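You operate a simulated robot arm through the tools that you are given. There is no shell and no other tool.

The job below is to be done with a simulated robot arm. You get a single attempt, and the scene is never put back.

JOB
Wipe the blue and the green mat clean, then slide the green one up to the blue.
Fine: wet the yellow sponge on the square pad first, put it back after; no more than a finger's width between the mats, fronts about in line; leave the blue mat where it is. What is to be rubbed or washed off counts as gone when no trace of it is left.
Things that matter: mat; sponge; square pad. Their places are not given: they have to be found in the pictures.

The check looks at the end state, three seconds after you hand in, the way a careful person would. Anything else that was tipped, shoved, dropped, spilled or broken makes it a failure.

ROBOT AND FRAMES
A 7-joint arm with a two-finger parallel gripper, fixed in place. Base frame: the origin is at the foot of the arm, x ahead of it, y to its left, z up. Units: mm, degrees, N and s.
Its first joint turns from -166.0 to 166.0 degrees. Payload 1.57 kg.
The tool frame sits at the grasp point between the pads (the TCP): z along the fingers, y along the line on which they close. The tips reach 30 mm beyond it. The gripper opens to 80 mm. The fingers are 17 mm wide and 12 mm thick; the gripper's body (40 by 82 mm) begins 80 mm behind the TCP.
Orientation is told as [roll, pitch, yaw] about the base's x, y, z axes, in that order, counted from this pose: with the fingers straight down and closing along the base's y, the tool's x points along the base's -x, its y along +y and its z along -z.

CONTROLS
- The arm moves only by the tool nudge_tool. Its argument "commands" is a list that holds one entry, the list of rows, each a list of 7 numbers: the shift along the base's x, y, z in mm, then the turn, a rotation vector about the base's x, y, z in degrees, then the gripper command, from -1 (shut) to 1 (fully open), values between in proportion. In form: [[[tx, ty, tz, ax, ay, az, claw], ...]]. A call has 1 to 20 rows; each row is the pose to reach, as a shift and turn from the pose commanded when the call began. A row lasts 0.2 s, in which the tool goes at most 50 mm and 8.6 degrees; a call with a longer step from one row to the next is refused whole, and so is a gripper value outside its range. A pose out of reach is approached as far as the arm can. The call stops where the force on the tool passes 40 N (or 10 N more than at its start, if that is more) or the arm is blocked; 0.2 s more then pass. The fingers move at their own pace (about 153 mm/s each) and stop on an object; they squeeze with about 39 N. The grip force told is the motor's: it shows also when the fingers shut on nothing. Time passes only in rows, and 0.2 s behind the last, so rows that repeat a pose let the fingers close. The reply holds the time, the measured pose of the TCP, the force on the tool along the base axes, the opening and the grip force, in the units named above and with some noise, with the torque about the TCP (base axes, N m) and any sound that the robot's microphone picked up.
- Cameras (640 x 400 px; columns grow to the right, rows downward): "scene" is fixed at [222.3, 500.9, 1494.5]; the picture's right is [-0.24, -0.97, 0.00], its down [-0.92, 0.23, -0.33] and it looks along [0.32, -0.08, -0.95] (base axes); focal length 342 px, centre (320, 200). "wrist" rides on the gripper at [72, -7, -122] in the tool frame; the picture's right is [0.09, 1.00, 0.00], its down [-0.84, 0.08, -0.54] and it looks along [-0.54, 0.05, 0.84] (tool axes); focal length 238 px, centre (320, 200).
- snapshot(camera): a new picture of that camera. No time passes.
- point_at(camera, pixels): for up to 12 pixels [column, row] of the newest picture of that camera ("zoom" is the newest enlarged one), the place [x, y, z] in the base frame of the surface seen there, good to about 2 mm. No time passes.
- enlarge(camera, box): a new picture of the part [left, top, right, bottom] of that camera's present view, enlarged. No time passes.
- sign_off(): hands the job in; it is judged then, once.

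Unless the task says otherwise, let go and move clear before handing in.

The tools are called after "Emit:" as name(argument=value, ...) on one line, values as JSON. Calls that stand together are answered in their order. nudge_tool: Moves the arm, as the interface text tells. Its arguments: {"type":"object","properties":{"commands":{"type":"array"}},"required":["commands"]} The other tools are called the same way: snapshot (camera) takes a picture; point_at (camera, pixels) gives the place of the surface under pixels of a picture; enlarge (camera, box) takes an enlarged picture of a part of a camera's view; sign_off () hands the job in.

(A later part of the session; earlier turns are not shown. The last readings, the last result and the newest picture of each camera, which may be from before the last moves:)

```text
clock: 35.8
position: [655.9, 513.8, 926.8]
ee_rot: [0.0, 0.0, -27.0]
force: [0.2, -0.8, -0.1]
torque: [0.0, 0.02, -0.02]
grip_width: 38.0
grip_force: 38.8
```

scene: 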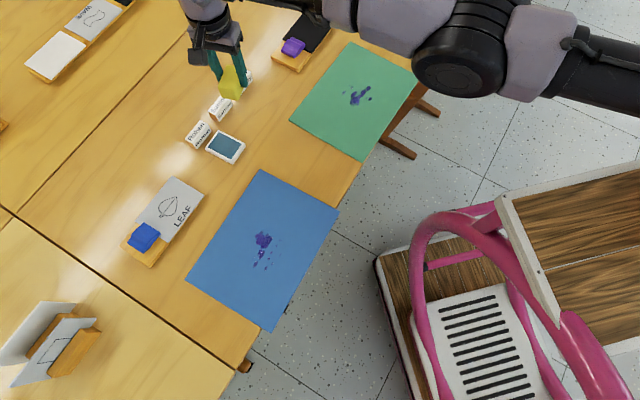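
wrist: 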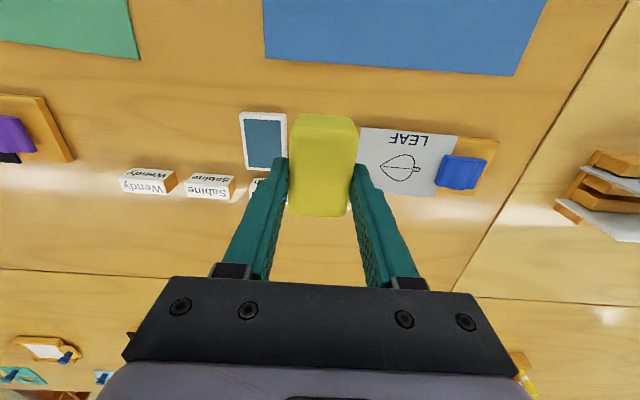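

That freed it: (655.9,513.8,926.8), unflagged. From now on I'll avoid over-reaching. For the pad I'll stay at r≈896 with yaw −45, which still puts the sponge within the teal area, and stop just above it.

Emit:
nudge_tool(commands=[[[0, 15, -8, 0, 0, -4, -1], [-1, 30, -16, 0, 0, -8, -1], [-2, 48, -24, 0, 0, -12, -1], [-3, 66, -35, 0, 0, -16, -1], [-4, 84, -48, 0, 0, -18, -1], [-5, 102, -62, 0, 0, -18, -1], [-5, 102, -80, 0, 0, -18, -1], [-5, 102, -98, 0, 0, -18, -1], [-5, 102, -112, 0, 0, -18, -1], [-5, 102, -120, 0, 0, -18, -1], [-5, 102, -120, 0, 0, -18, -1]]])

Emit:
snapshot(camera="wrist")

Emit:
enlarge(camera="scene", box=[165, 90, 285, 190])

```text
clock: 38.2
position: [635.3, 603.1, 822.9]
ee_rot: [0.1, 0.0, -45.1]
force: [0.7, -0.7, -0.9]
torque: [0.0, 0.02, 0.01]
grip_width: 38.4
grip_force: 39.3
out of reach, approached as far as the arm can: row 6, 7, 8, 9, 10, 11
```

```text
taken
```

wrist: 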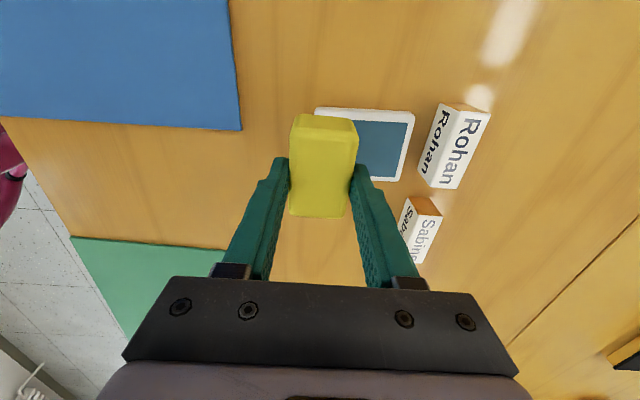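

```text
4.00 times, centred on (225, 140) of scene
```

zoom: 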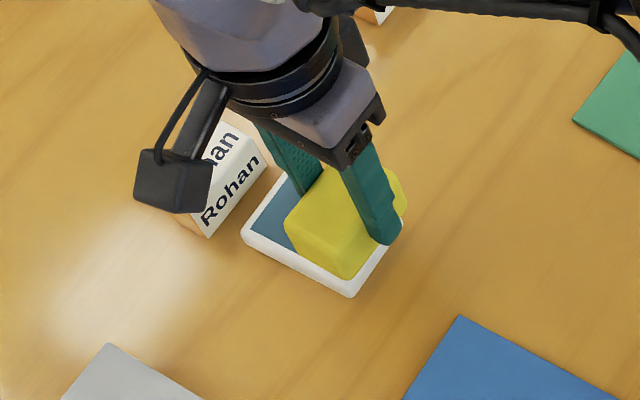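

It stopped at (635,603,823), again short, so the reach seems to be centred on a pivot near (245,−50) in this posture. I'll draw inward right away and confirm the elbow is on the right side.

Emit:
nudge_tool(commands=[[[-3, -5, 10, 0, 0, 0, -1], [-10, -16, 25, 0, 0, 0, -1], [-25, -40, 40, 0, 0, 0, -1], [-45, -72, 60, 0, 0, 0, -1], [-65, -105, 80, 0, 0, 0, -1], [-85, -140, 90, 0, 0, 0, -1], [-85, -140, 90, 0, 0, 0, -1]]])

Emit:
snapshot(camera="scene")

```text
clock: 39.8
position: [549.2, 460.5, 914.0]
ee_rot: [0.1, 0.0, -45.0]
force: [-0.6, -0.2, 0.0]
torque: [0.01, 0.01, -0.01]
grip_width: 38.4
grip_force: 39.5
```

```text
taken
```

scene: 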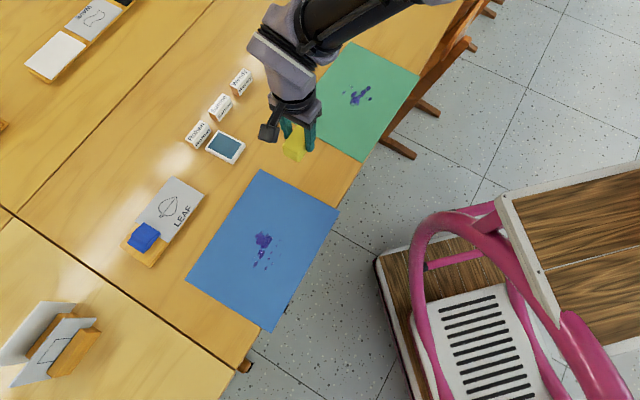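

It's free and on the right side: (549,460,914), unflagged. To learn how the base and shoulder are really placed, I'll turn the wrist camera toward the base (yaw −135) and look.

Emit:
nudge_tool(commands=[[[0, 0, 0, 0, 0, -8, -1], [0, 0, 0, 0, 0, -16, -1], [0, 0, 0, 0, 0, -24, -1], [0, 0, 0, 0, 0, -32, -1], [0, 0, 0, 0, 0, -40, -1], [0, 0, 0, 0, 0, -48, -1], [0, 0, 0, 0, 0, -56, -1], [0, 0, 0, 0, 0, -64, -1], [0, 0, 0, 0, 0, -72, -1], [0, 0, 0, 0, 0, -80, -1], [0, 0, 0, 0, 0, -88, -1], [0, 0, 0, 0, 0, -90, -1]]])

Emit:
snapshot(camera="wrist")

Emit:
snapshot(camera="scene")

```text
clock: 42.4
position: [548.6, 462.6, 912.8]
ee_rot: [0.0, 0.0, -135.1]
force: [-0.5, 0.4, -0.5]
torque: [0.01, 0.01, 0.01]
grip_width: 38.7
grip_force: 38.5
```

```text
taken
```

wrist: 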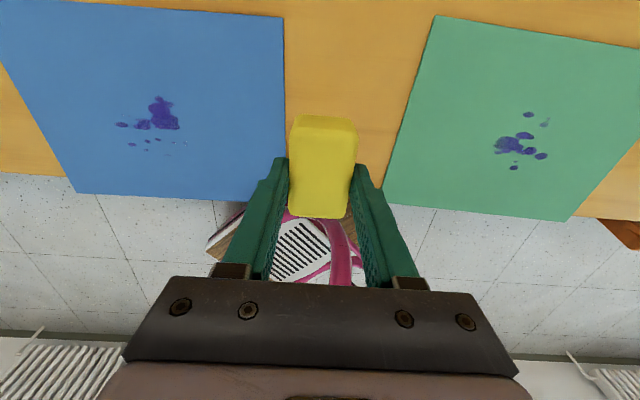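

```text
taken
```

scene: 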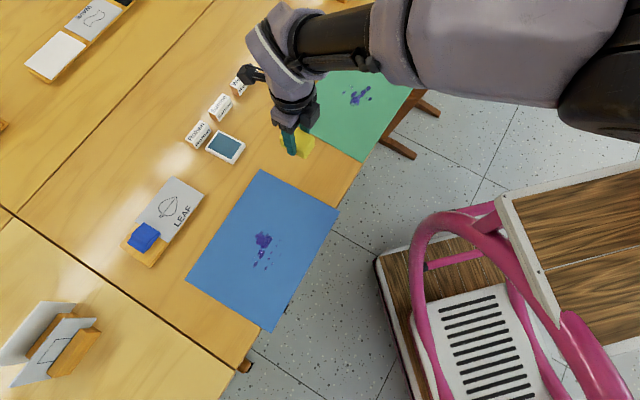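

With yaw −135 the whole arm took a different, more folded posture, so wrist yaw drives the elbow. I'll check what the pink-and-wood object near the arm's foot is, to know the mount's place.

Emit:
point_at(camera="scene", pixels=[[490, 340], [600, 220], [440, 230], [400, 290], [560, 80], [470, 40], [340, 45], [290, 60], [620, 100], [540, 30], [590, 350], [420, 60]])

Emit:
point_at(camera="wrist", pixels=[[320, 230], [310, 260], [335, 240], [225, 235], [350, 230]])

```text
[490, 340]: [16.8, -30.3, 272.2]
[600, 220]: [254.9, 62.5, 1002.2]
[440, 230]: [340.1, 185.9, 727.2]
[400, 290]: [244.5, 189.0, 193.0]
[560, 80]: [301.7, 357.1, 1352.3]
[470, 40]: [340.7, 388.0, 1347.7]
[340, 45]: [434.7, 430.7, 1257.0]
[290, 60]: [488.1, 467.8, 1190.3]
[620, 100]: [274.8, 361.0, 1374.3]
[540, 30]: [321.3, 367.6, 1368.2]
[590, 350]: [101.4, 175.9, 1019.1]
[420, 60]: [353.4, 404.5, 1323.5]
```

```text
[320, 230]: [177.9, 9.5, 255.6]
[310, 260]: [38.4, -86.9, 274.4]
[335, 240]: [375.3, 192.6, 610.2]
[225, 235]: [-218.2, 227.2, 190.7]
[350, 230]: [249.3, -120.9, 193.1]
```

The stand's top is at z≈1002 near (255,62), and the arm pivots above it. In this new posture (yaw −135) I'll try approaching the pad in steps, stopping short of full stretch.

Emit:
nudge_tool(commands=[[[13, 22, -5, 0, 0, 0, -1], [26, 44, -10, 0, 0, 0, -1], [39, 66, -15, 0, 0, 0, -1], [52, 88, -20, 0, 0, 0, -1], [65, 108, -25, 0, 0, 0, -1], [78, 124, -30, 0, 0, 0, -1], [88, 138, -35, 0, 0, 0, -1], [88, 138, -35, 0, 0, 0, -1]]])

Emit:
snapshot(camera="scene")

```text
clock: 44.2
position: [638.5, 600.1, 878.4]
ee_rot: [0.0, 0.0, -134.9]
force: [-0.5, 0.2, 0.1]
torque: [-0.04, 0.0, -0.01]
grip_width: 38.3
grip_force: 38.8
```

```text
taken
```

scene: 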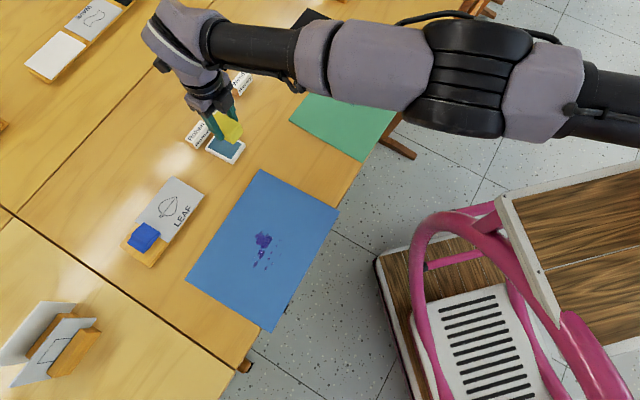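

Unflagged at (638.5,600.1,878). I'll lower to about z 812 and inch outward toward the pad centre.

Emit:
nudge_tool(commands=[[[0, 0, -20, 0, 0, 0, -1], [0, 0, -40, 0, 0, 0, -1], [0, 0, -55, 0, 0, 0, -1], [0, 0, -66, 0, 0, 0, -1], [3, 4, -66, 0, 0, 0, -1], [6, 8, -66, 0, 0, 0, -1], [6, 8, -66, 0, 0, 0, -1]]])

Emit:
snapshot(camera="wrist")

Emit:
enlarge(camera="scene", box=[165, 90, 285, 190])

```text
clock: 45.8
position: [637.1, 599.3, 813.3]
ee_rot: [0.1, 0.1, -135.0]
force: [-0.3, 0.7, -0.1]
torque: [0.02, 0.02, 0.02]
grip_width: 38.4
grip_force: 39.4
out of reach, approached as far as the arm can: row 5, 6, 7
```

```text
taken
```

wrist: 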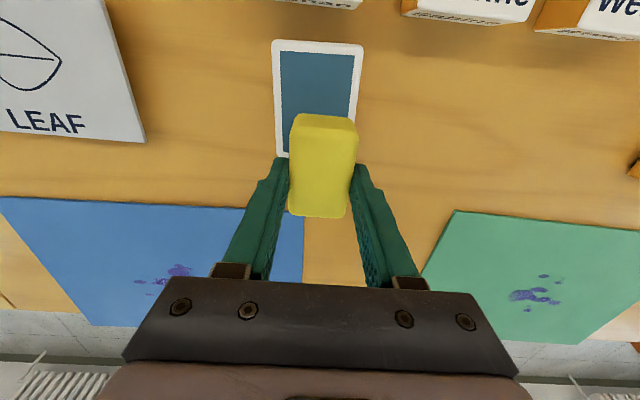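

```text
4.00 times, centred on (225, 140) of scene
```

zoom: 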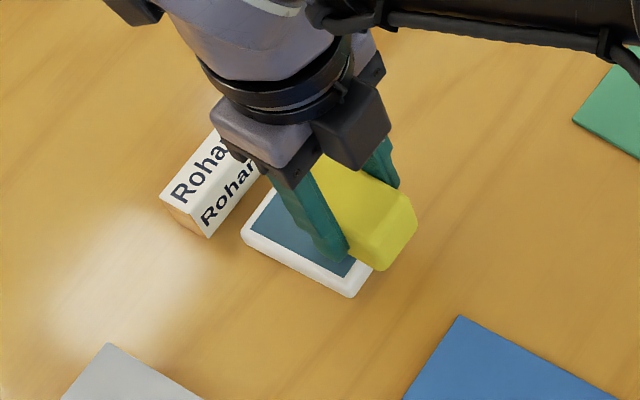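

At z 813 the limit in this posture is about 758 mm from that pivot, and the pad needs about 35 mm more, so I'll tilt outward by 10°. With yaw −135 that tilt is about the closing axis, so pressing can level the sponge. I'll back off and tilt first.

Emit:
nudge_tool(commands=[[[-4, -6, 12, 0, 0, 0, -1], [-14, -20, 30, 0, 0, 0, -1], [-30, -40, 45, 0, 0, 0, -1], [-30, -40, 45, 2.4, -2.4, 0, -1], [-30, -40, 45, 4.7, -4.7, 0, -1], [-30, -40, 45, 7.07, -7.07, 0, -1], [-30, -40, 45, 7.07, -7.07, 0, -1]]])

Emit:
snapshot(camera="wrist")

```text
clock: 47.4
position: [643.3, 641.6, 850.9]
ee_rot: [0.1, 9.8, -135.0]
force: [1.1, 0.3, -1.0]
torque: [-0.02, 0.01, -0.01]
grip_width: 38.6
grip_force: 39.2
out of reach, approached as far as the arm can: row 1, 2, 3, 4, 5, 6, 7
```

```text
taken
```

wrist: 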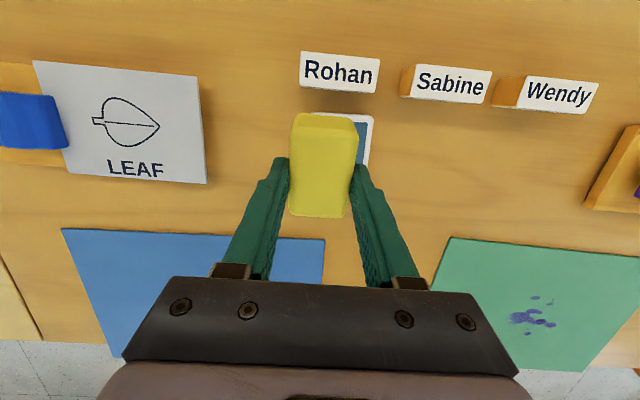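

Flagged again: the elbow slipped to the wrong side at (643,642,851). As before, I'll over-stretch outward in one call, then retract in small steps in the next.

Emit:
nudge_tool(commands=[[[20, 35, 10, 0, 0, 0, -1], [40, 70, 20, 0, 0, 0, -1], [60, 105, 20, 0, 0, 0, -1], [75, 130, 20, 0, 0, 0, -1], [75, 130, 20, 0, 0, 0, -1]]])

Emit:
nudge_tool(commands=[[[-2, -4, 0, 0, 0, 0, -1], [-5, -9, 0, 0, 0, 0, -1], [-10, -17, 0, 0, 0, 0, -1], [-20, -35, 0, 0, 0, 0, -1], [-30, -52, 0, 0, 0, 0, -1], [-40, -69, 0, 0, 0, 0, -1], [-40, -69, 0, 0, 0, 0, -1]]])

```text
clock: 48.6
position: [636.6, 651.1, 864.1]
ee_rot: [0.0, 10.0, -134.9]
force: [-0.4, 0.2, -0.5]
torque: [-0.02, 0.02, -0.01]
grip_width: 38.1
grip_force: 38.6
out of reach, approached as far as the arm can: row 1, 2, 3, 4, 5
```

```text
clock: 50.2
position: [634.6, 648.5, 861.8]
ee_rot: [0.0, 10.0, -135.1]
force: [-0.8, 0.8, -0.5]
torque: [0.01, 0.01, 0.03]
grip_width: 38.4
grip_force: 39.0
out of reach, approached as far as the arm can: row 2, 3, 4, 5, 6, 7
```

Row 1 followed and then it locked, so I'm still on the wrong side. I'll repeat with a longer over-stretch.

Emit:
nudge_tool(commands=[[[24, 42, 5, 0, 0, 0, -1], [48, 84, 10, 0, 0, 0, -1], [72, 126, 15, 0, 0, 0, -1], [96, 168, 20, 0, 0, 0, -1], [120, 210, 20, 0, 0, 0, -1], [144, 252, 20, 0, 0, 0, -1], [144, 252, 20, 0, 0, 0, -1]]])

Emit:
nudge_tool(commands=[[[-1, -2, 0, 0, 0, 0, -1], [-3, -5, 0, 0, 0, 0, -1], [-6, -10, 0, 0, 0, 0, -1], [-12, -21, 0, 0, 0, 0, -1], [-24, -42, 0, 0, 0, 0, -1], [-40, -69, 0, 0, 0, 0, -1], [-40, -69, 0, 0, 0, 0, -1]]])

```text
clock: 51.8
position: [644.6, 652.9, 908.2]
ee_rot: [0.0, 10.0, -135.1]
force: [-0.1, 0.8, 0.0]
torque: [0.03, 0.0, 0.03]
grip_width: 38.4
grip_force: 39.1
out of reach, approached as far as the arm can: row 1, 2, 3, 4, 5, 6, 7
```

```text
clock: 53.4
position: [607.3, 585.4, 911.4]
ee_rot: [0.0, 10.0, -135.0]
force: [0.7, 0.4, 0.4]
torque: [-0.03, -0.01, 0.01]
grip_width: 38.2
grip_force: 39.1
```

Freed: (607.3,585.4,911.4), unflagged, tilt 10°. Now I'll approach to just above the pad at about (648,617,815).

Emit:
nudge_tool(commands=[[[10, 8, -24, 0, 0, 0, -1], [20, 16, -48, 0, 0, 0, -1], [30, 24, -65, 0, 0, 0, -1], [36, 28, -78, 0, 0, 0, -1], [40.5, 31.5, -90, 0, 0, 0, -1], [40.5, 31.5, -97, 0, 0, 0, -1], [40.5, 31.5, -97, 0, 0, 0, -1]]])

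Emit:
snapshot(camera="wrist")

Emit:
enlarge(camera="scene", box=[165, 90, 285, 190])

```text
clock: 55.0
position: [647.9, 617.0, 814.1]
ee_rot: [-0.1, 10.0, -135.0]
force: [0.0, -0.1, -0.2]
torque: [0.0, 0.01, 0.01]
grip_width: 38.5
grip_force: 39.4
```

```text
taken
```

wrist: 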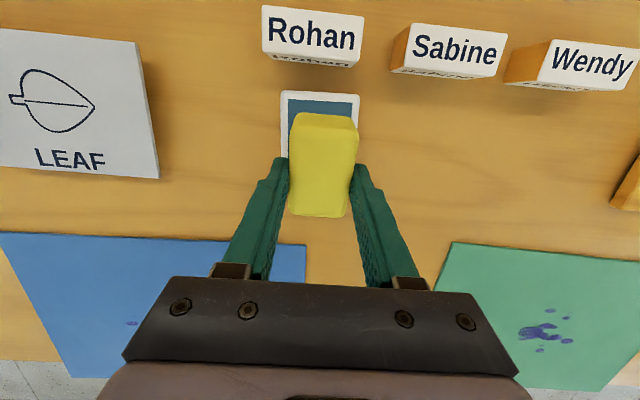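

```text
4.00 times, centred on (225, 140) of scene
```

zoom: 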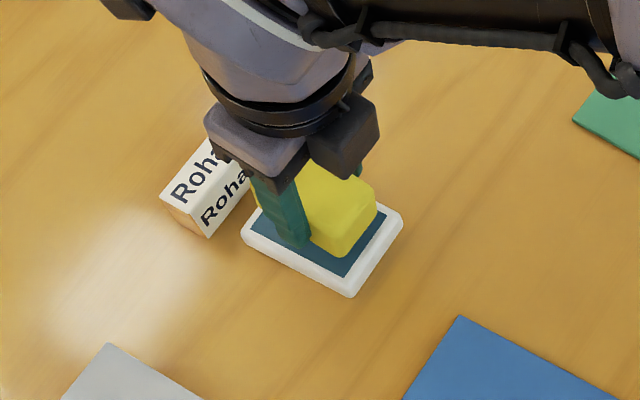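

It's above the pad at (647.9,617,814), unflagged. I'll lower slowly and watch the vertical force.

Emit:
nudge_tool(commands=[[[0, 0, -4, 0, 0, 0, -1], [0, 0, -8, 0, 0, 0, -1], [0, 0, -11, 0, 0, 0, -1], [0, 0, -13, 0, 0, 0, -1], [0, 0, -13, 0, 0, 0, -1]]])

```text
clock: 56.2
position: [647.8, 617.7, 803.8]
ee_rot: [0.0, 10.2, -134.9]
force: [0.0, -2.9, 25.8]
torque: [-0.46, 0.33, 0.03]
grip_width: 38.4
grip_force: 39.3
```

The near edge is pressing with about 26 N (the torque puts contact near (635,600)). I'll look whether the sponge already shows signs of wetting.

Emit:
enlarge(camera="scene", box=[195, 110, 265, 170])

Emit:
enlarge(camera="wrist", box=[260, 80, 390, 230])

```text
6.67 times, centred on (230, 140) of scene
```

zoom: 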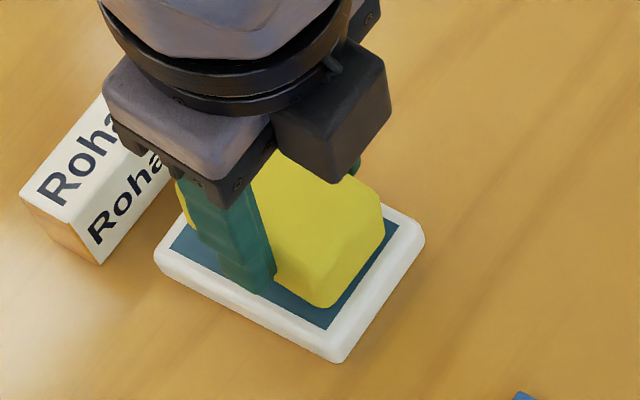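

```text
2.67 times, centred on (325, 155) of wrist
```

zoom: 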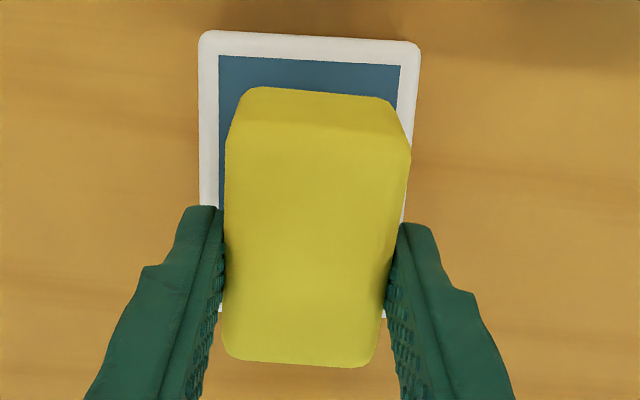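

The near edge sits just inside the teal. I'll ease off, release so the sponge settles flat on the pad, then re-grip it flat with this same tilt.

Emit:
nudge_tool(commands=[[[0, 0, 2, 0, 0, 0, -1], [0, 0, 2, 0, 0, 0, -0.2], [0, 0, 2, 0, 0, 0, 0.2], [0, 0, 2, 0, 0, 0, 0.6], [0, 0, 2, 0, 0, 0, 0.8], [0, 0, 2, 0, 0, 0, 0.8]]])

Emit:
enlarge(camera="scene", box=[195, 110, 265, 170])

Emit:
enlarge(camera="wrist", box=[240, 60, 400, 230])

```text
clock: 57.6
position: [647.7, 616.9, 803.7]
ee_rot: [0.1, 10.0, -134.9]
force: [-0.2, 1.1, 0.0]
torque: [0.01, 0.0, -0.02]
grip_width: 72.0
grip_force: 0.1
```

```text
6.67 times, centred on (230, 140) of scene
```

zoom: 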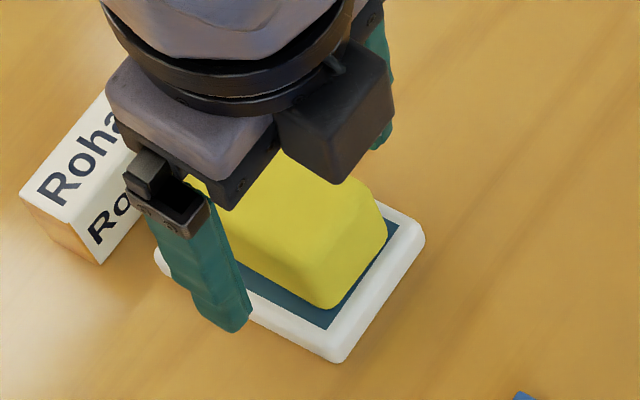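

```text
2.35 times, centred on (320, 145) of wrist
```

zoom: 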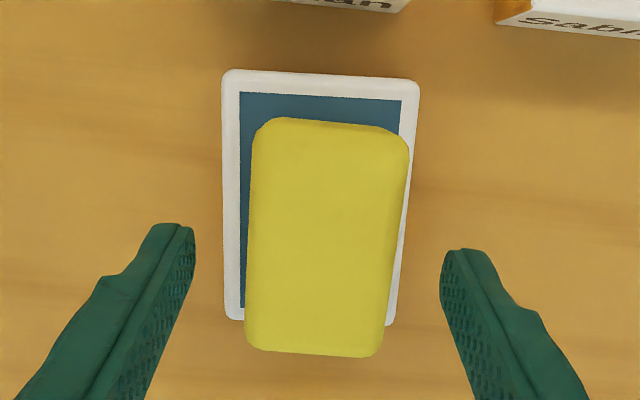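

The sponge lies flat on the pad. I'll measure its top to line up the new grip.

Emit:
point_at(camera="zoom", pixels=[[265, 140], [398, 148], [255, 340], [375, 345], [325, 240], [320, 130], [315, 350], [252, 240], [395, 245]])

```text
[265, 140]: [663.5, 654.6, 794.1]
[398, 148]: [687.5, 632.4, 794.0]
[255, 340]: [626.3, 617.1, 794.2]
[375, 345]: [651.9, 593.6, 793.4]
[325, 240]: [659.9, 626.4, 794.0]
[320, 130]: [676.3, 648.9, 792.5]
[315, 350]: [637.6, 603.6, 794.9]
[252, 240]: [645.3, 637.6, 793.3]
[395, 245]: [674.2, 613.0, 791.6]
```

The sponge top is at z≈794, centred at (657,624). I'll shift slightly, lower so the tips are about 10 mm above the pad, and close.

Emit:
nudge_tool(commands=[[[2, 0.8, -2, 0, 0, 0, 0.8], [3.8, 1.6, -4.5, 0, 0, 0, 0.8], [3.8, 1.6, -6.5, 0, 0, 0, 0.8], [3.8, 1.6, -6.5, 0, 0, 0, 0.3], [3.8, 1.6, -6.5, 0, 0, 0, -0.2], [3.8, 1.6, -6.5, 0, 0, 0, -1], [3.8, 1.6, -6.5, 0, 0, 0, -1], [3.8, 1.6, -6.5, 0, 0, 0, -1]]])

Emit:
enlarge(camera="wrist", box=[240, 60, 400, 230])

```text
clock: 59.4
position: [651.3, 618.1, 795.6]
ee_rot: [0.0, 10.0, -134.9]
force: [-0.9, 0.2, -0.3]
torque: [-0.02, 0.02, 0.0]
grip_width: 38.5
grip_force: 38.8
```

```text
2.35 times, centred on (320, 145) of wrist
```

zoom: 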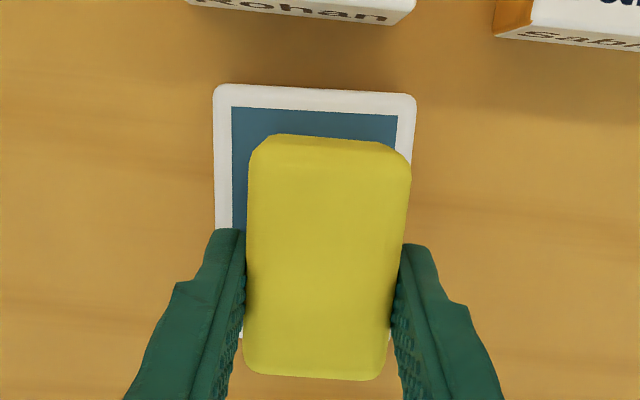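

Gripped flat on the pad (38.5 mm). I'll press down lightly and hold for about a second.

Emit:
nudge_tool(commands=[[[0, 0, -1, 0, 0, 0, -1], [0, 0, -2, 0, 0, 0, -1], [0, 0, -2, 0, 0, 0, -1], [0, 0, -2, 0, 0, 0, -1], [0, 0, -2, 0, 0, 0, -1], [0, 0, -2, 0, 0, 0, -1], [0, 0, -2, 0, 0, 0, -1]]])

Emit:
enlarge(camera="scene", box=[195, 110, 265, 170])

```text
clock: 61.0
position: [652.1, 618.6, 794.9]
ee_rot: [0.1, 10.1, -135.0]
force: [1.0, 1.0, 13.9]
torque: [0.19, -0.17, -0.03]
grip_width: 38.4
grip_force: 39.4
```

```text
6.67 times, centred on (230, 140) of scene
```

zoom: 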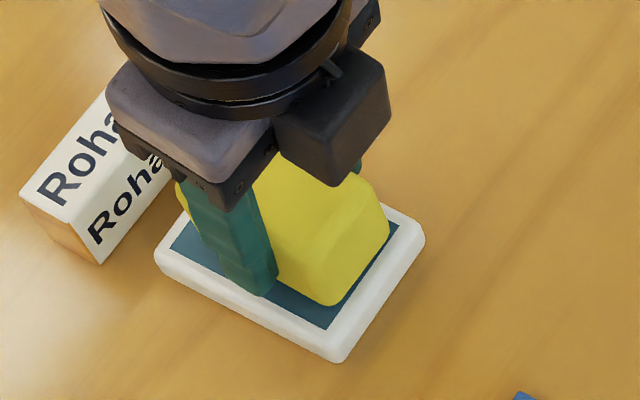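

About 14 N flat contact was held for over a second, so the sponge has been pressed well onto the pad. I'll lift it and carry it over the blue mat, keeping the tilt so its bottom stays flat.

Emit:
nudge_tool(commands=[[[0, 0, 10, 0, 0, 0, -1], [0, 0, 30, 0, 0, 0, -1], [-6, -4, 55, 0, 0, 0, -1], [-30, -10, 60, 0, 0, 0, -1], [-62, -18, 60, 0, 0, 0, -1], [-94, -26, 60, 0, 0, 0, -1], [-126, -35, 60, 0, 0, 0, -1], [-158, -44, 60, 0, 0, 0, -1], [-190, -53, 60, 0, 0, 0, -1], [-222, -62, 60, 0, 0, 0, -1], [-222, -62, 40, 0, 0, 0, -1], [-222, -62, 20, 0, 0, 0, -1], [-222, -62, 8, 0, 0, 0, -1], [-222, -62, 8, 0, 0, 0, -1]]])

Emit:
snapshot(camera="wrist")

Emit:
snapshot(camera="scene")

```text
clock: 64.0
position: [428.7, 557.3, 803.6]
ee_rot: [0.0, 10.0, -134.9]
force: [0.5, 0.0, 0.6]
torque: [0.01, -0.01, -0.05]
grip_width: 38.3
grip_force: 39.2
```

```text
taken
```

wrist: 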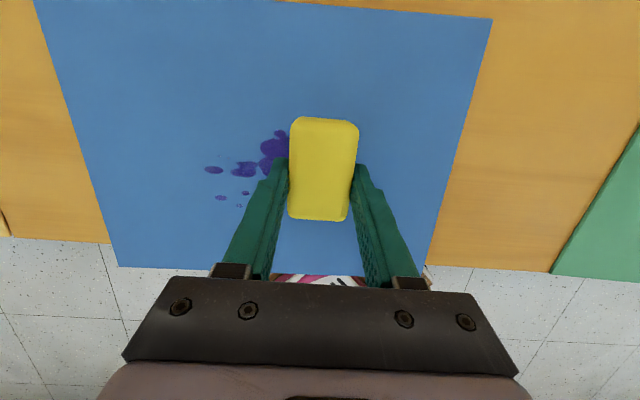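

```text
taken
```

scene: 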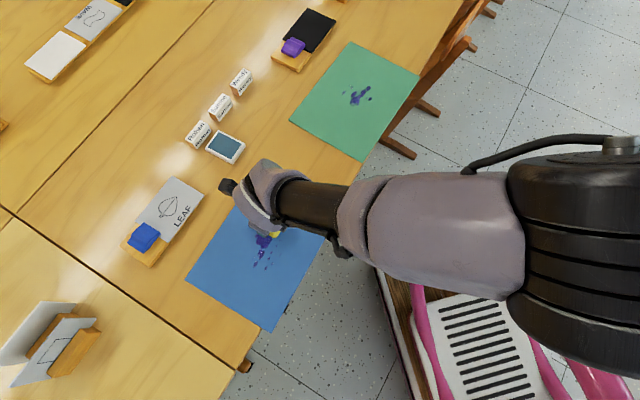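

The sponge hovers beside the blue stain (wrist view, stain left of the sponge at (240,165)). I'll lower to touch with light force.

Emit:
nudge_tool(commands=[[[0, 0, -6, 0, 0, 0, -1], [0, 0, -12, 0, 0, 0, -1], [0, 0, -15, 0, 0, 0, -1], [0, 0, -17, 0, 0, 0, -1], [0, 0, -18.5, 0, 0, 0, -1], [0, 0, -18.5, 0, 0, 0, -1]]])

```text
clock: 65.4
position: [428.6, 556.6, 783.3]
ee_rot: [0.0, 10.0, -135.0]
force: [0.6, 0.1, 0.7]
torque: [0.0, 0.01, 0.04]
grip_width: 38.3
grip_force: 38.9
```

No contact yet at z 783.3. I'll lower another few mm in small steps.

Emit:
nudge_tool(commands=[[[0, 0, -1, 0, 0, 0, -1], [0, 0, -2, 0, 0, 0, -1], [0, 0, -2.5, 0, 0, 0, -1], [0, 0, -2.5, 0, 0, 0, -1]]])

```text
clock: 66.4
position: [429.6, 558.1, 783.9]
ee_rot: [-0.1, 10.2, -134.9]
force: [-1.0, -2.5, 30.8]
torque: [-0.03, -0.05, -0.02]
grip_width: 38.2
grip_force: 38.9
```

Contact at about 31 N, firmer than wanted. I'll ease up 1.4 mm and make one short stroke of 40 mm over the stain, then check both stain and mat position.

Emit:
nudge_tool(commands=[[[0, 0, 1.4, 0, 0, 0, -1], [-7, 7, 1.4, 0, 0, 0, -1], [-14, 14, 1.4, 0, 0, 0, -1], [-21, 21, 1.4, 0, 0, 0, -1], [-28, 28, 1.4, 0, 0, 0, -1]]])

Emit:
snapshot(camera="wrist")

Emit:
enlarge(camera="scene", box=[180, 160, 350, 340])

```text
clock: 67.0
position: [428.7, 558.9, 783.1]
ee_rot: [0.5, 10.0, -135.2]
force: [-0.8, -8.4, 13.5]
torque: [-0.08, 0.08, 0.03]
grip_width: 38.6
grip_force: 39.3
stopped in row 3: the force on the tool passed its limit at 44 N (the readings are from after the stop); the commanded pose is now the measured one
```

```text
taken
```

wrist: 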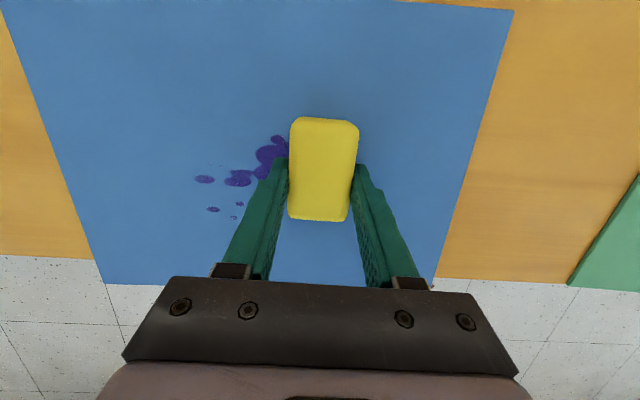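

```text
2.22 times, centred on (265, 250) of scene
```

zoom: 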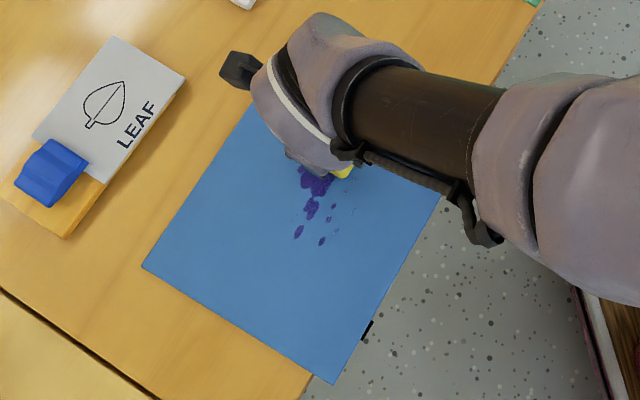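

The stroke stopped at 44 N; the sponge grips the mat and barely moved. The mat corner G is still at zoom (333,383), so the mat hasn't shifted. I'll lighten the pressure and try a slower stroke.

Emit:
nudge_tool(commands=[[[0, 0, 0.9, 0, 0, 0, -1], [0, 0, 0.9, 0, 0, 0, -1], [-3.5, 3.5, 0.9, 0, 0, 0, -1], [-7, 7, 0.9, 0, 0, 0, -1], [-10.5, 10.5, 0.9, 0, 0, 0, -1], [-14, 14, 0.9, 0, 0, 0, -1]]])

```text
clock: 68.5
position: [415.2, 572.9, 784.0]
ee_rot: [0.5, 10.1, -135.1]
force: [4.0, -1.8, 6.9]
torque: [0.04, -0.16, -0.07]
grip_width: 38.4
grip_force: 39.0
```

The stroke now slides with about 7 N down and 4 N sideways. I'll look at the effect.

Emit:
enlarge(camera="wrist", box=[170, 90, 400, 260])

Emit:
enlarge(camera="scene", box=[180, 160, 350, 340])

```text
2.35 times, centred on (285, 175) of wrist
```

zoom: 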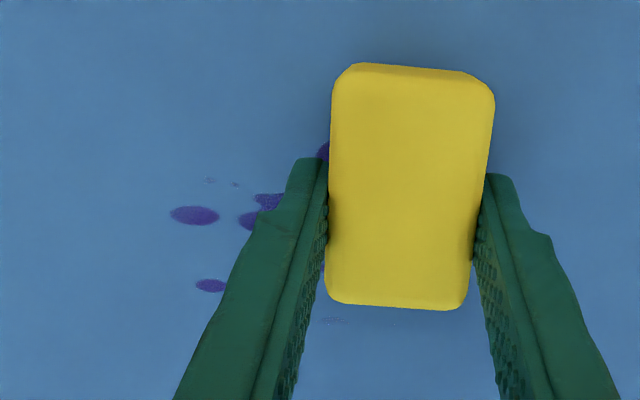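

```text
2.22 times, centred on (265, 250) of scene
```

zoom: 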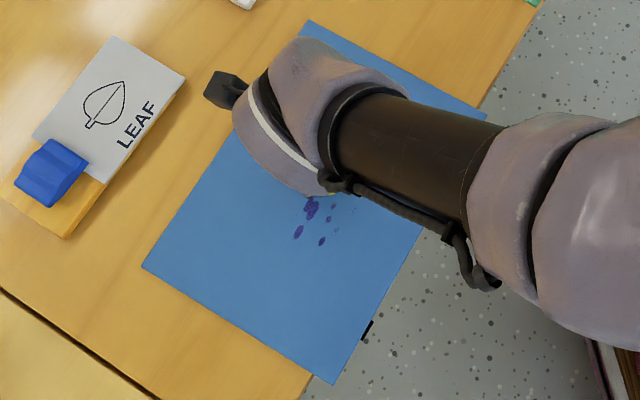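

The mat's four corners are unmoved. I'll continue this stroke along the mat for another 80 mm at the same light pressure.

Emit:
nudge_tool(commands=[[[-4, 4, 0, 0, 0, 0, -1], [-8, 8, 0, 0, 0, 0, -1], [-12, 12, 0, 0, 0, 0, -1], [-16, 16, 0, 0, 0, 0, -1], [-20, 20, 0, 0, 0, 0, -1], [-24, 24, 0, 0, 0, 0, -1], [-28, 28, 0, 0, 0, 0, -1], [-32, 32, 0, 0, 0, 0, -1], [-36, 36, 0, 0, 0, 0, -1], [-40, 40, 0, 0, 0, 0, -1], [-44, 44, 0, 0, 0, 0, -1], [-48, 48, 0, 0, 0, 0, -1], [-52, 52, 0, 0, 0, 0, -1], [-56, 56, 0, 0, 0, 0, -1]]])

Emit:
enlarge(camera="wrist", box=[200, 80, 500, 280])

Emit:
enlarge(camera="scene", box=[180, 160, 350, 340])

```text
clock: 71.5
position: [358.3, 629.0, 782.5]
ee_rot: [0.4, 10.0, -135.2]
force: [6.4, -5.0, 9.6]
torque: [-0.02, -0.2, -0.12]
grip_width: 38.5
grip_force: 38.9
```

```text
2.00 times, centred on (350, 180) of wrist
```

zoom: 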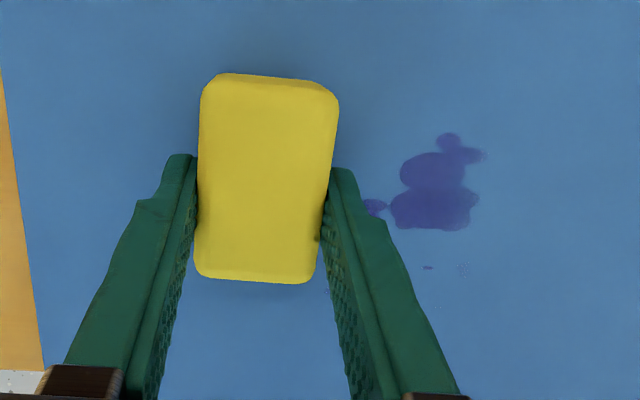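

```text
2.22 times, centred on (265, 250) of scene
```

zoom: 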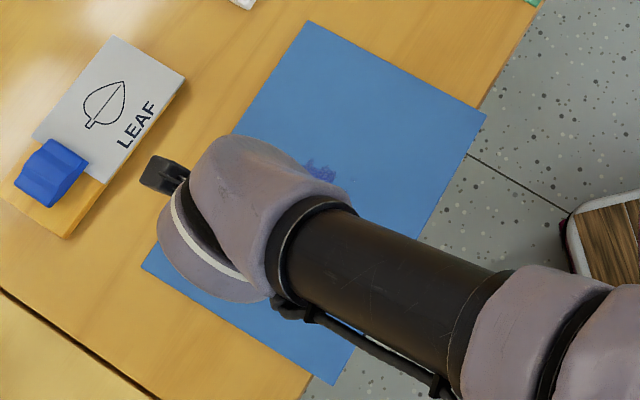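

One pass visibly lightened the stain (wrist zoom (435,185)), so the wet sponge works and more passes are needed. I'll do a full round trip on this line.

Emit:
nudge_tool(commands=[[[8, -8, 0, 0, 0, 0, -1], [16, -16, 0, 0, 0, 0, -1], [24, -24, 0, 0, 0, 0, -1], [32, -32, 0, 0, 0, 0, -1], [40, -40, 0, 0, 0, 0, -1], [48, -48, 0, 0, 0, 0, -1], [56, -56, 0, 0, 0, 0, -1], [64, -64, 0, 0, 0, 0, -1], [73, -73, 0, 0, 0, 0, -1], [65, -65, 0, 0, 0, 0, -1], [57, -57, 0, 0, 0, 0, -1], [49, -49, 0, 0, 0, 0, -1], [41, -41, 0, 0, 0, 0, -1], [33, -33, 0, 0, 0, 0, -1], [25, -25, 0, 0, 0, 0, -1], [17, -17, 0, 0, 0, 0, -1], [9, -9, 0, 0, 0, 0, -1], [0, 0, 0, 0, 0, 0, -1]]])

Emit:
enlarge(camera="wrist", box=[200, 80, 500, 280])

Emit:
enlarge(camera="scene", box=[180, 160, 350, 340])

```text
clock: 75.2
position: [357.7, 628.4, 783.3]
ee_rot: [0.5, 10.0, -135.1]
force: [0.0, -1.3, 2.3]
torque: [-0.05, 0.0, 0.01]
grip_width: 38.5
grip_force: 39.0
```

```text
2.00 times, centred on (350, 180) of wrist
```

zoom: 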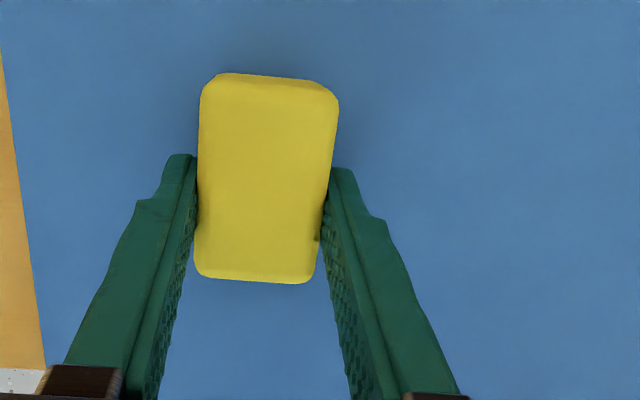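

```text
2.22 times, centred on (265, 250) of scene
```

zoom: 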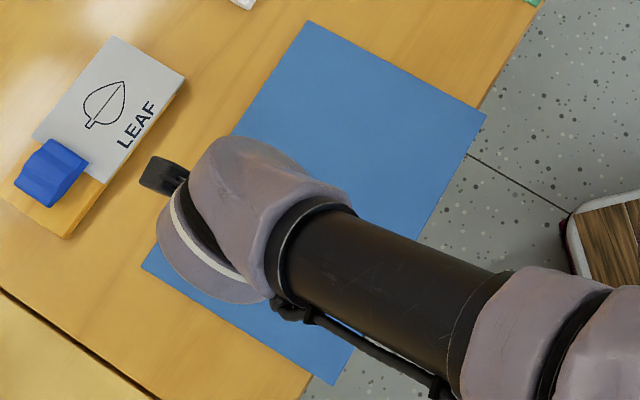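

The upper band looks clean and the mat is unmoved. Next band: I'll shift 34 mm toward the front and do a round trip there.

Emit:
nudge_tool(commands=[[[-8, -8, -0.3, 0, 0, 0, -1], [-16, -16, -0.3, 0, 0, 0, -1], [-24, -24, -0.3, 0, 0, 0, -1], [-15, -33, -0.3, 0, 0, 0, -1], [-6, -42, -0.3, 0, 0, 0, -1], [3, -51, -0.3, 0, 0, 0, -1], [12, -60, -0.3, 0, 0, 0, -1], [21, -69, -0.3, 0, 0, 0, -1], [30, -78, -0.3, 0, 0, 0, -1], [39, -87, -0.3, 0, 0, 0, -1], [49, -97, -0.3, 0, 0, 0, -1], [40, -88, -0.3, 0, 0, 0, -1], [31, -79, -0.3, 0, 0, 0, -1], [22, -70, -0.3, 0, 0, 0, -1], [13, -61, -0.3, 0, 0, 0, -1], [4, -52, -0.3, 0, 0, 0, -1], [-5, -43, -0.3, 0, 0, 0, -1], [-14, -34, -0.3, 0, 0, 0, -1], [-24, -24, -0.3, 0, 0, 0, -1]]])

Emit:
snapshot(camera="wrist")

Emit:
enlarge(camera="scene", box=[180, 160, 350, 340])

```text
clock: 79.2
position: [334.2, 606.0, 783.5]
ee_rot: [0.5, 9.9, -135.2]
force: [5.8, -5.6, 8.7]
torque: [-0.03, -0.17, -0.09]
grip_width: 38.4
grip_force: 39.0
```

```text
taken
```

wrist: 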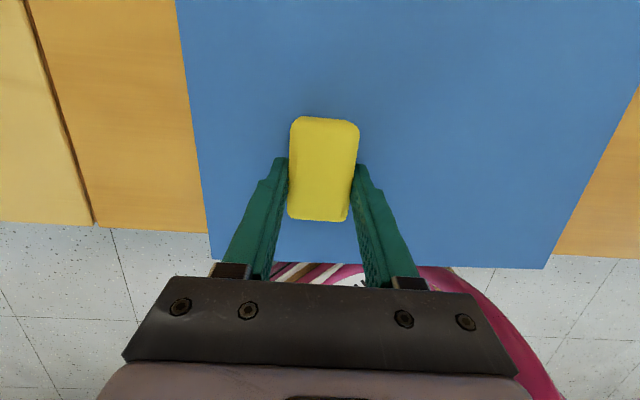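

```text
2.22 times, centred on (265, 250) of scene
```

zoom: 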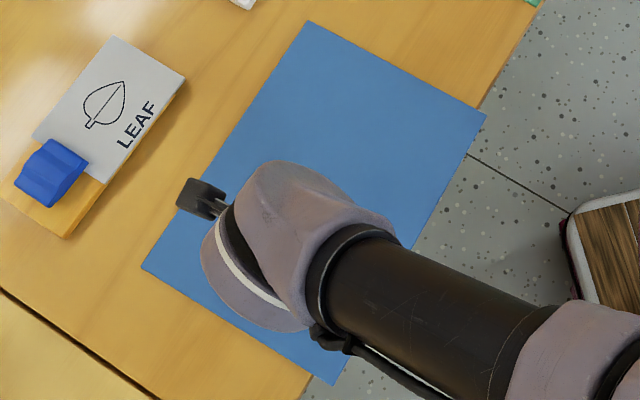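

The lower band looks clean too. I'll make one more round trip here for good measure, then lift and inspect closely.

Emit:
nudge_tool(commands=[[[4, -14, 0, 0, 0, 0, -1], [13, -23, 0, 0, 0, 0, -1], [22, -32, 0, 0, 0, 0, -1], [31, -41, 0, 0, 0, 0, -1], [40, -50, 0, 0, 0, 0, -1], [49, -59, 0, 0, 0, 0, -1], [58, -68, 0, 0, 0, 0, -1], [68, -78, 0, 0, 0, 0, -1], [76, -68, 0, 0, 0, 0, -1], [84, -60, 0, 0, 0, 0, -1], [75, -51, 0, 0, 0, 0, -1], [66, -42, 0, 0, 0, 0, -1], [57, -33, 0, 0, 0, 0, -1], [48, -24, 0, 0, 0, 0, -1], [39, -15, 0, 0, 0, 0, -1], [30, -6, 0, 0, 0, 0, -1], [21, 3, 0, 0, 0, 0, -1], [12, 12, 0, 0, 0, 0, -1], [12, 12, 15, 0, 0, 0, -1], [12, 12, 45, 0, 0, 0, -1]]])

Emit:
nudge_tool(commands=[[[30, 30, 20, 0, 0, 0, -1], [60, 60, 40, 0, 0, 0, -1], [90, 60, 50, 0, 0, 0, -1], [125, 45, 50, 0, 0, 0, -1], [160, 20, 50, 0, 0, 0, -1], [195, -5, 50, 0, 0, 0, -1], [230, -30, 50, 0, 0, 0, -1], [265, -55, 50, 0, 0, 0, -1]]])

Emit:
enlarge(camera="scene", box=[225, 215, 305, 285])

Emit:
enlarge(camera="scene", box=[180, 160, 350, 340])

```text
clock: 83.5
position: [346.0, 617.1, 828.6]
ee_rot: [0.5, 10.0, -135.2]
force: [0.1, 0.6, -1.2]
torque: [-0.03, 0.01, 0.02]
grip_width: 38.4
grip_force: 39.2
```

```text
clock: 85.2
position: [608.9, 562.1, 877.7]
ee_rot: [0.5, 10.0, -135.1]
force: [-0.2, 0.7, -0.3]
torque: [-0.05, -0.06, 0.01]
grip_width: 38.3
grip_force: 38.8
```

```text
5.71 times, centred on (265, 250) of scene
```

zoom: 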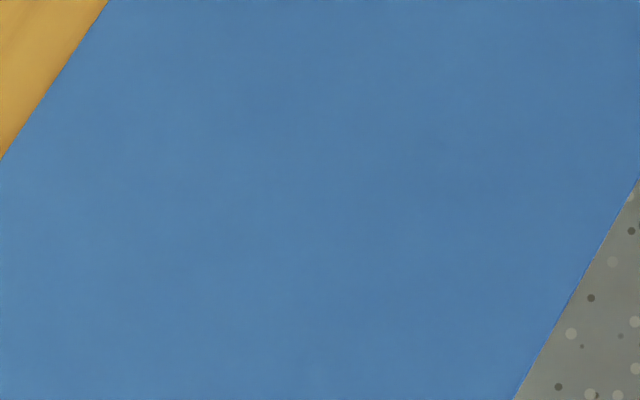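

```text
2.22 times, centred on (265, 250) of scene
```

zoom: 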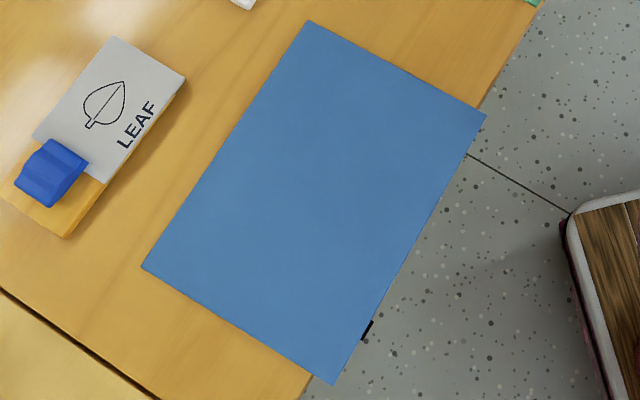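

The blue mat looks clean and exactly where it was. I'll zoom tighter to make sure no faint trace remains.

Emit:
enlarge(camera="scene", box=[246, 224, 292, 253])

Emit:
enlarge(camera="scene", box=[246, 248, 292, 277])

Emit:
snapshot(camera="wrist")

```text
13.79 times, centred on (269, 238) of scene
```

zoom: 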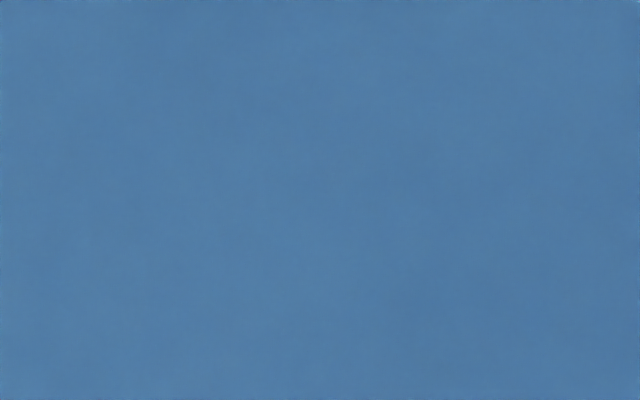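

```text
13.79 times, centred on (269, 262) of scene
```

zoom: 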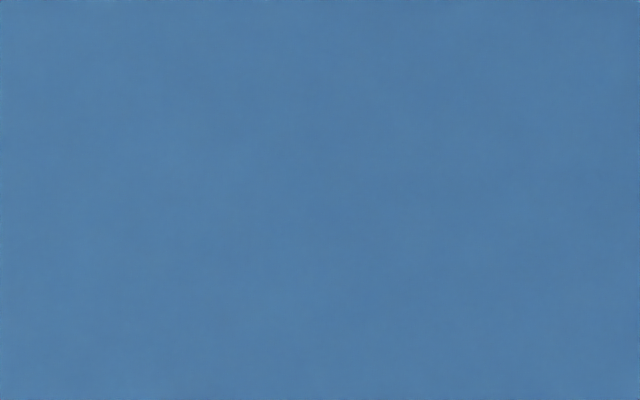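

```text
taken
```

wrist: 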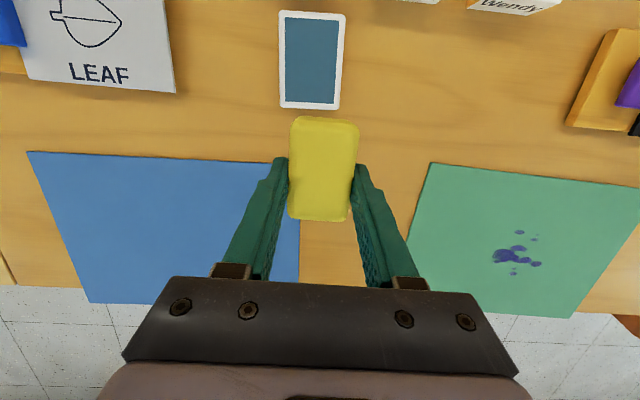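

Blue is clean at 14× zoom. I'll carry the sponge to the green mat, starting beside the stain.

Emit:
nudge_tool(commands=[[[11, -31, 0, 0, 0, 0, -1], [22, -62, 0, 0, 0, 0, -1], [33, -93, 0, 0, 0, 0, -1], [44, -124, 0, 0, 0, 0, -1], [55, -155, 0, 0, 0, 0, -1], [66, -186, -10, 0, 0, 0, -1], [77, -217, -25, 0, 0, 0, -1], [88, -247, -45, 0, 0, 0, -1], [88, -247, -65, 0, 0, 0, -1], [88, -247, -82, 0, 0, 0, -1], [88, -247, -90, 0, 0, 0, -1], [88, -247, -90, 0, 0, 0, -1]]])

Emit:
snapshot(camera="wrist")

Emit:
snapshot(camera="scene")

```text
clock: 87.8
position: [699.2, 315.3, 789.1]
ee_rot: [0.5, 9.9, -135.1]
force: [0.4, 0.1, -0.5]
torque: [-0.01, 0.01, -0.02]
grip_width: 38.6
grip_force: 39.3
```

```text
taken
```

wrist: 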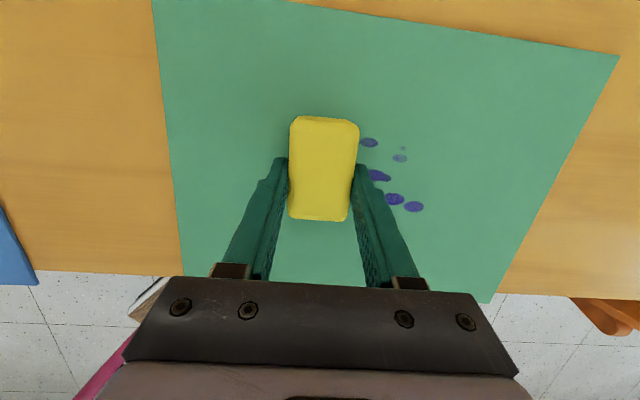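

```text
taken
```

scene: 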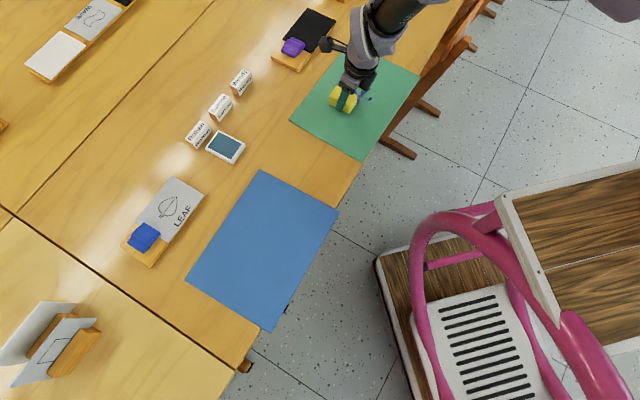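

The sponge is just left of the green stain. I'll lower gently to touch.

Emit:
nudge_tool(commands=[[[0, 0, -2, 0, 0, 0, -1], [0, 0, -4, 0, 0, 0, -1], [0, 0, -5, 0, 0, 0, -1], [0, 0, -5, 0, 0, 0, -1]]])

```text
clock: 88.8
position: [699.5, 315.0, 782.1]
ee_rot: [0.6, 9.9, -135.2]
force: [0.2, -0.1, 0.1]
torque: [0.0, -0.02, 0.0]
grip_width: 38.2
grip_force: 38.9
```

Emit:
nudge_tool(commands=[[[0, 0, -0.5, 0, 0, 0, -1], [0, 0, -1, 0, 0, 0, -1], [0, 0, -1, 0, 0, 0, -1]]])

```text
clock: 89.7
position: [698.1, 315.4, 782.6]
ee_rot: [0.5, 9.9, -135.2]
force: [-0.5, -1.4, 6.0]
torque: [0.09, 0.07, -0.05]
grip_width: 38.3
grip_force: 39.5
```

Light contact (6 N). I'll make a short 28 mm test stroke and check that the green mat stays put.

Emit:
nudge_tool(commands=[[[5, -5, 0, 0, 0, 0, -1], [10, -10, 0, 0, 0, 0, -1], [15, -15, 0, 0, 0, 0, -1], [20, -20, 0, 0, 0, 0, -1]]])

Emit:
enlarge(camera="scene", box=[280, 30, 430, 170])

Emit:
snapshot(camera="wrist")

```text
clock: 90.7
position: [718.4, 296.4, 782.6]
ee_rot: [0.4, 10.0, -135.2]
force: [-6.8, 7.7, 10.8]
torque: [0.39, 0.26, 0.07]
grip_width: 38.3
grip_force: 38.9
```

```text
2.86 times, centred on (355, 100) of scene
```

zoom: 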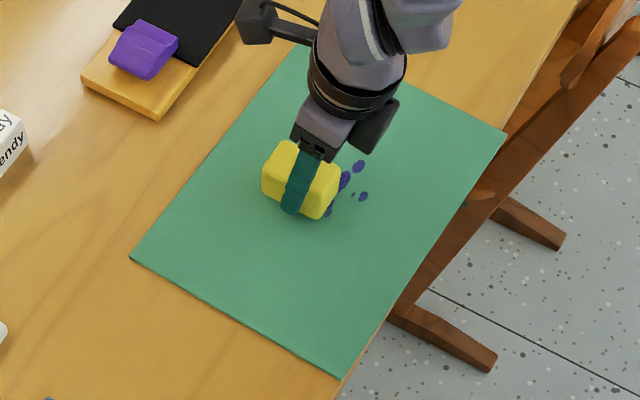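

```text
taken
```

wrist: 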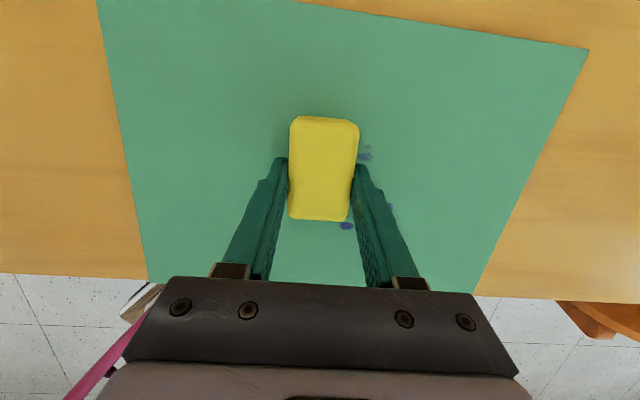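

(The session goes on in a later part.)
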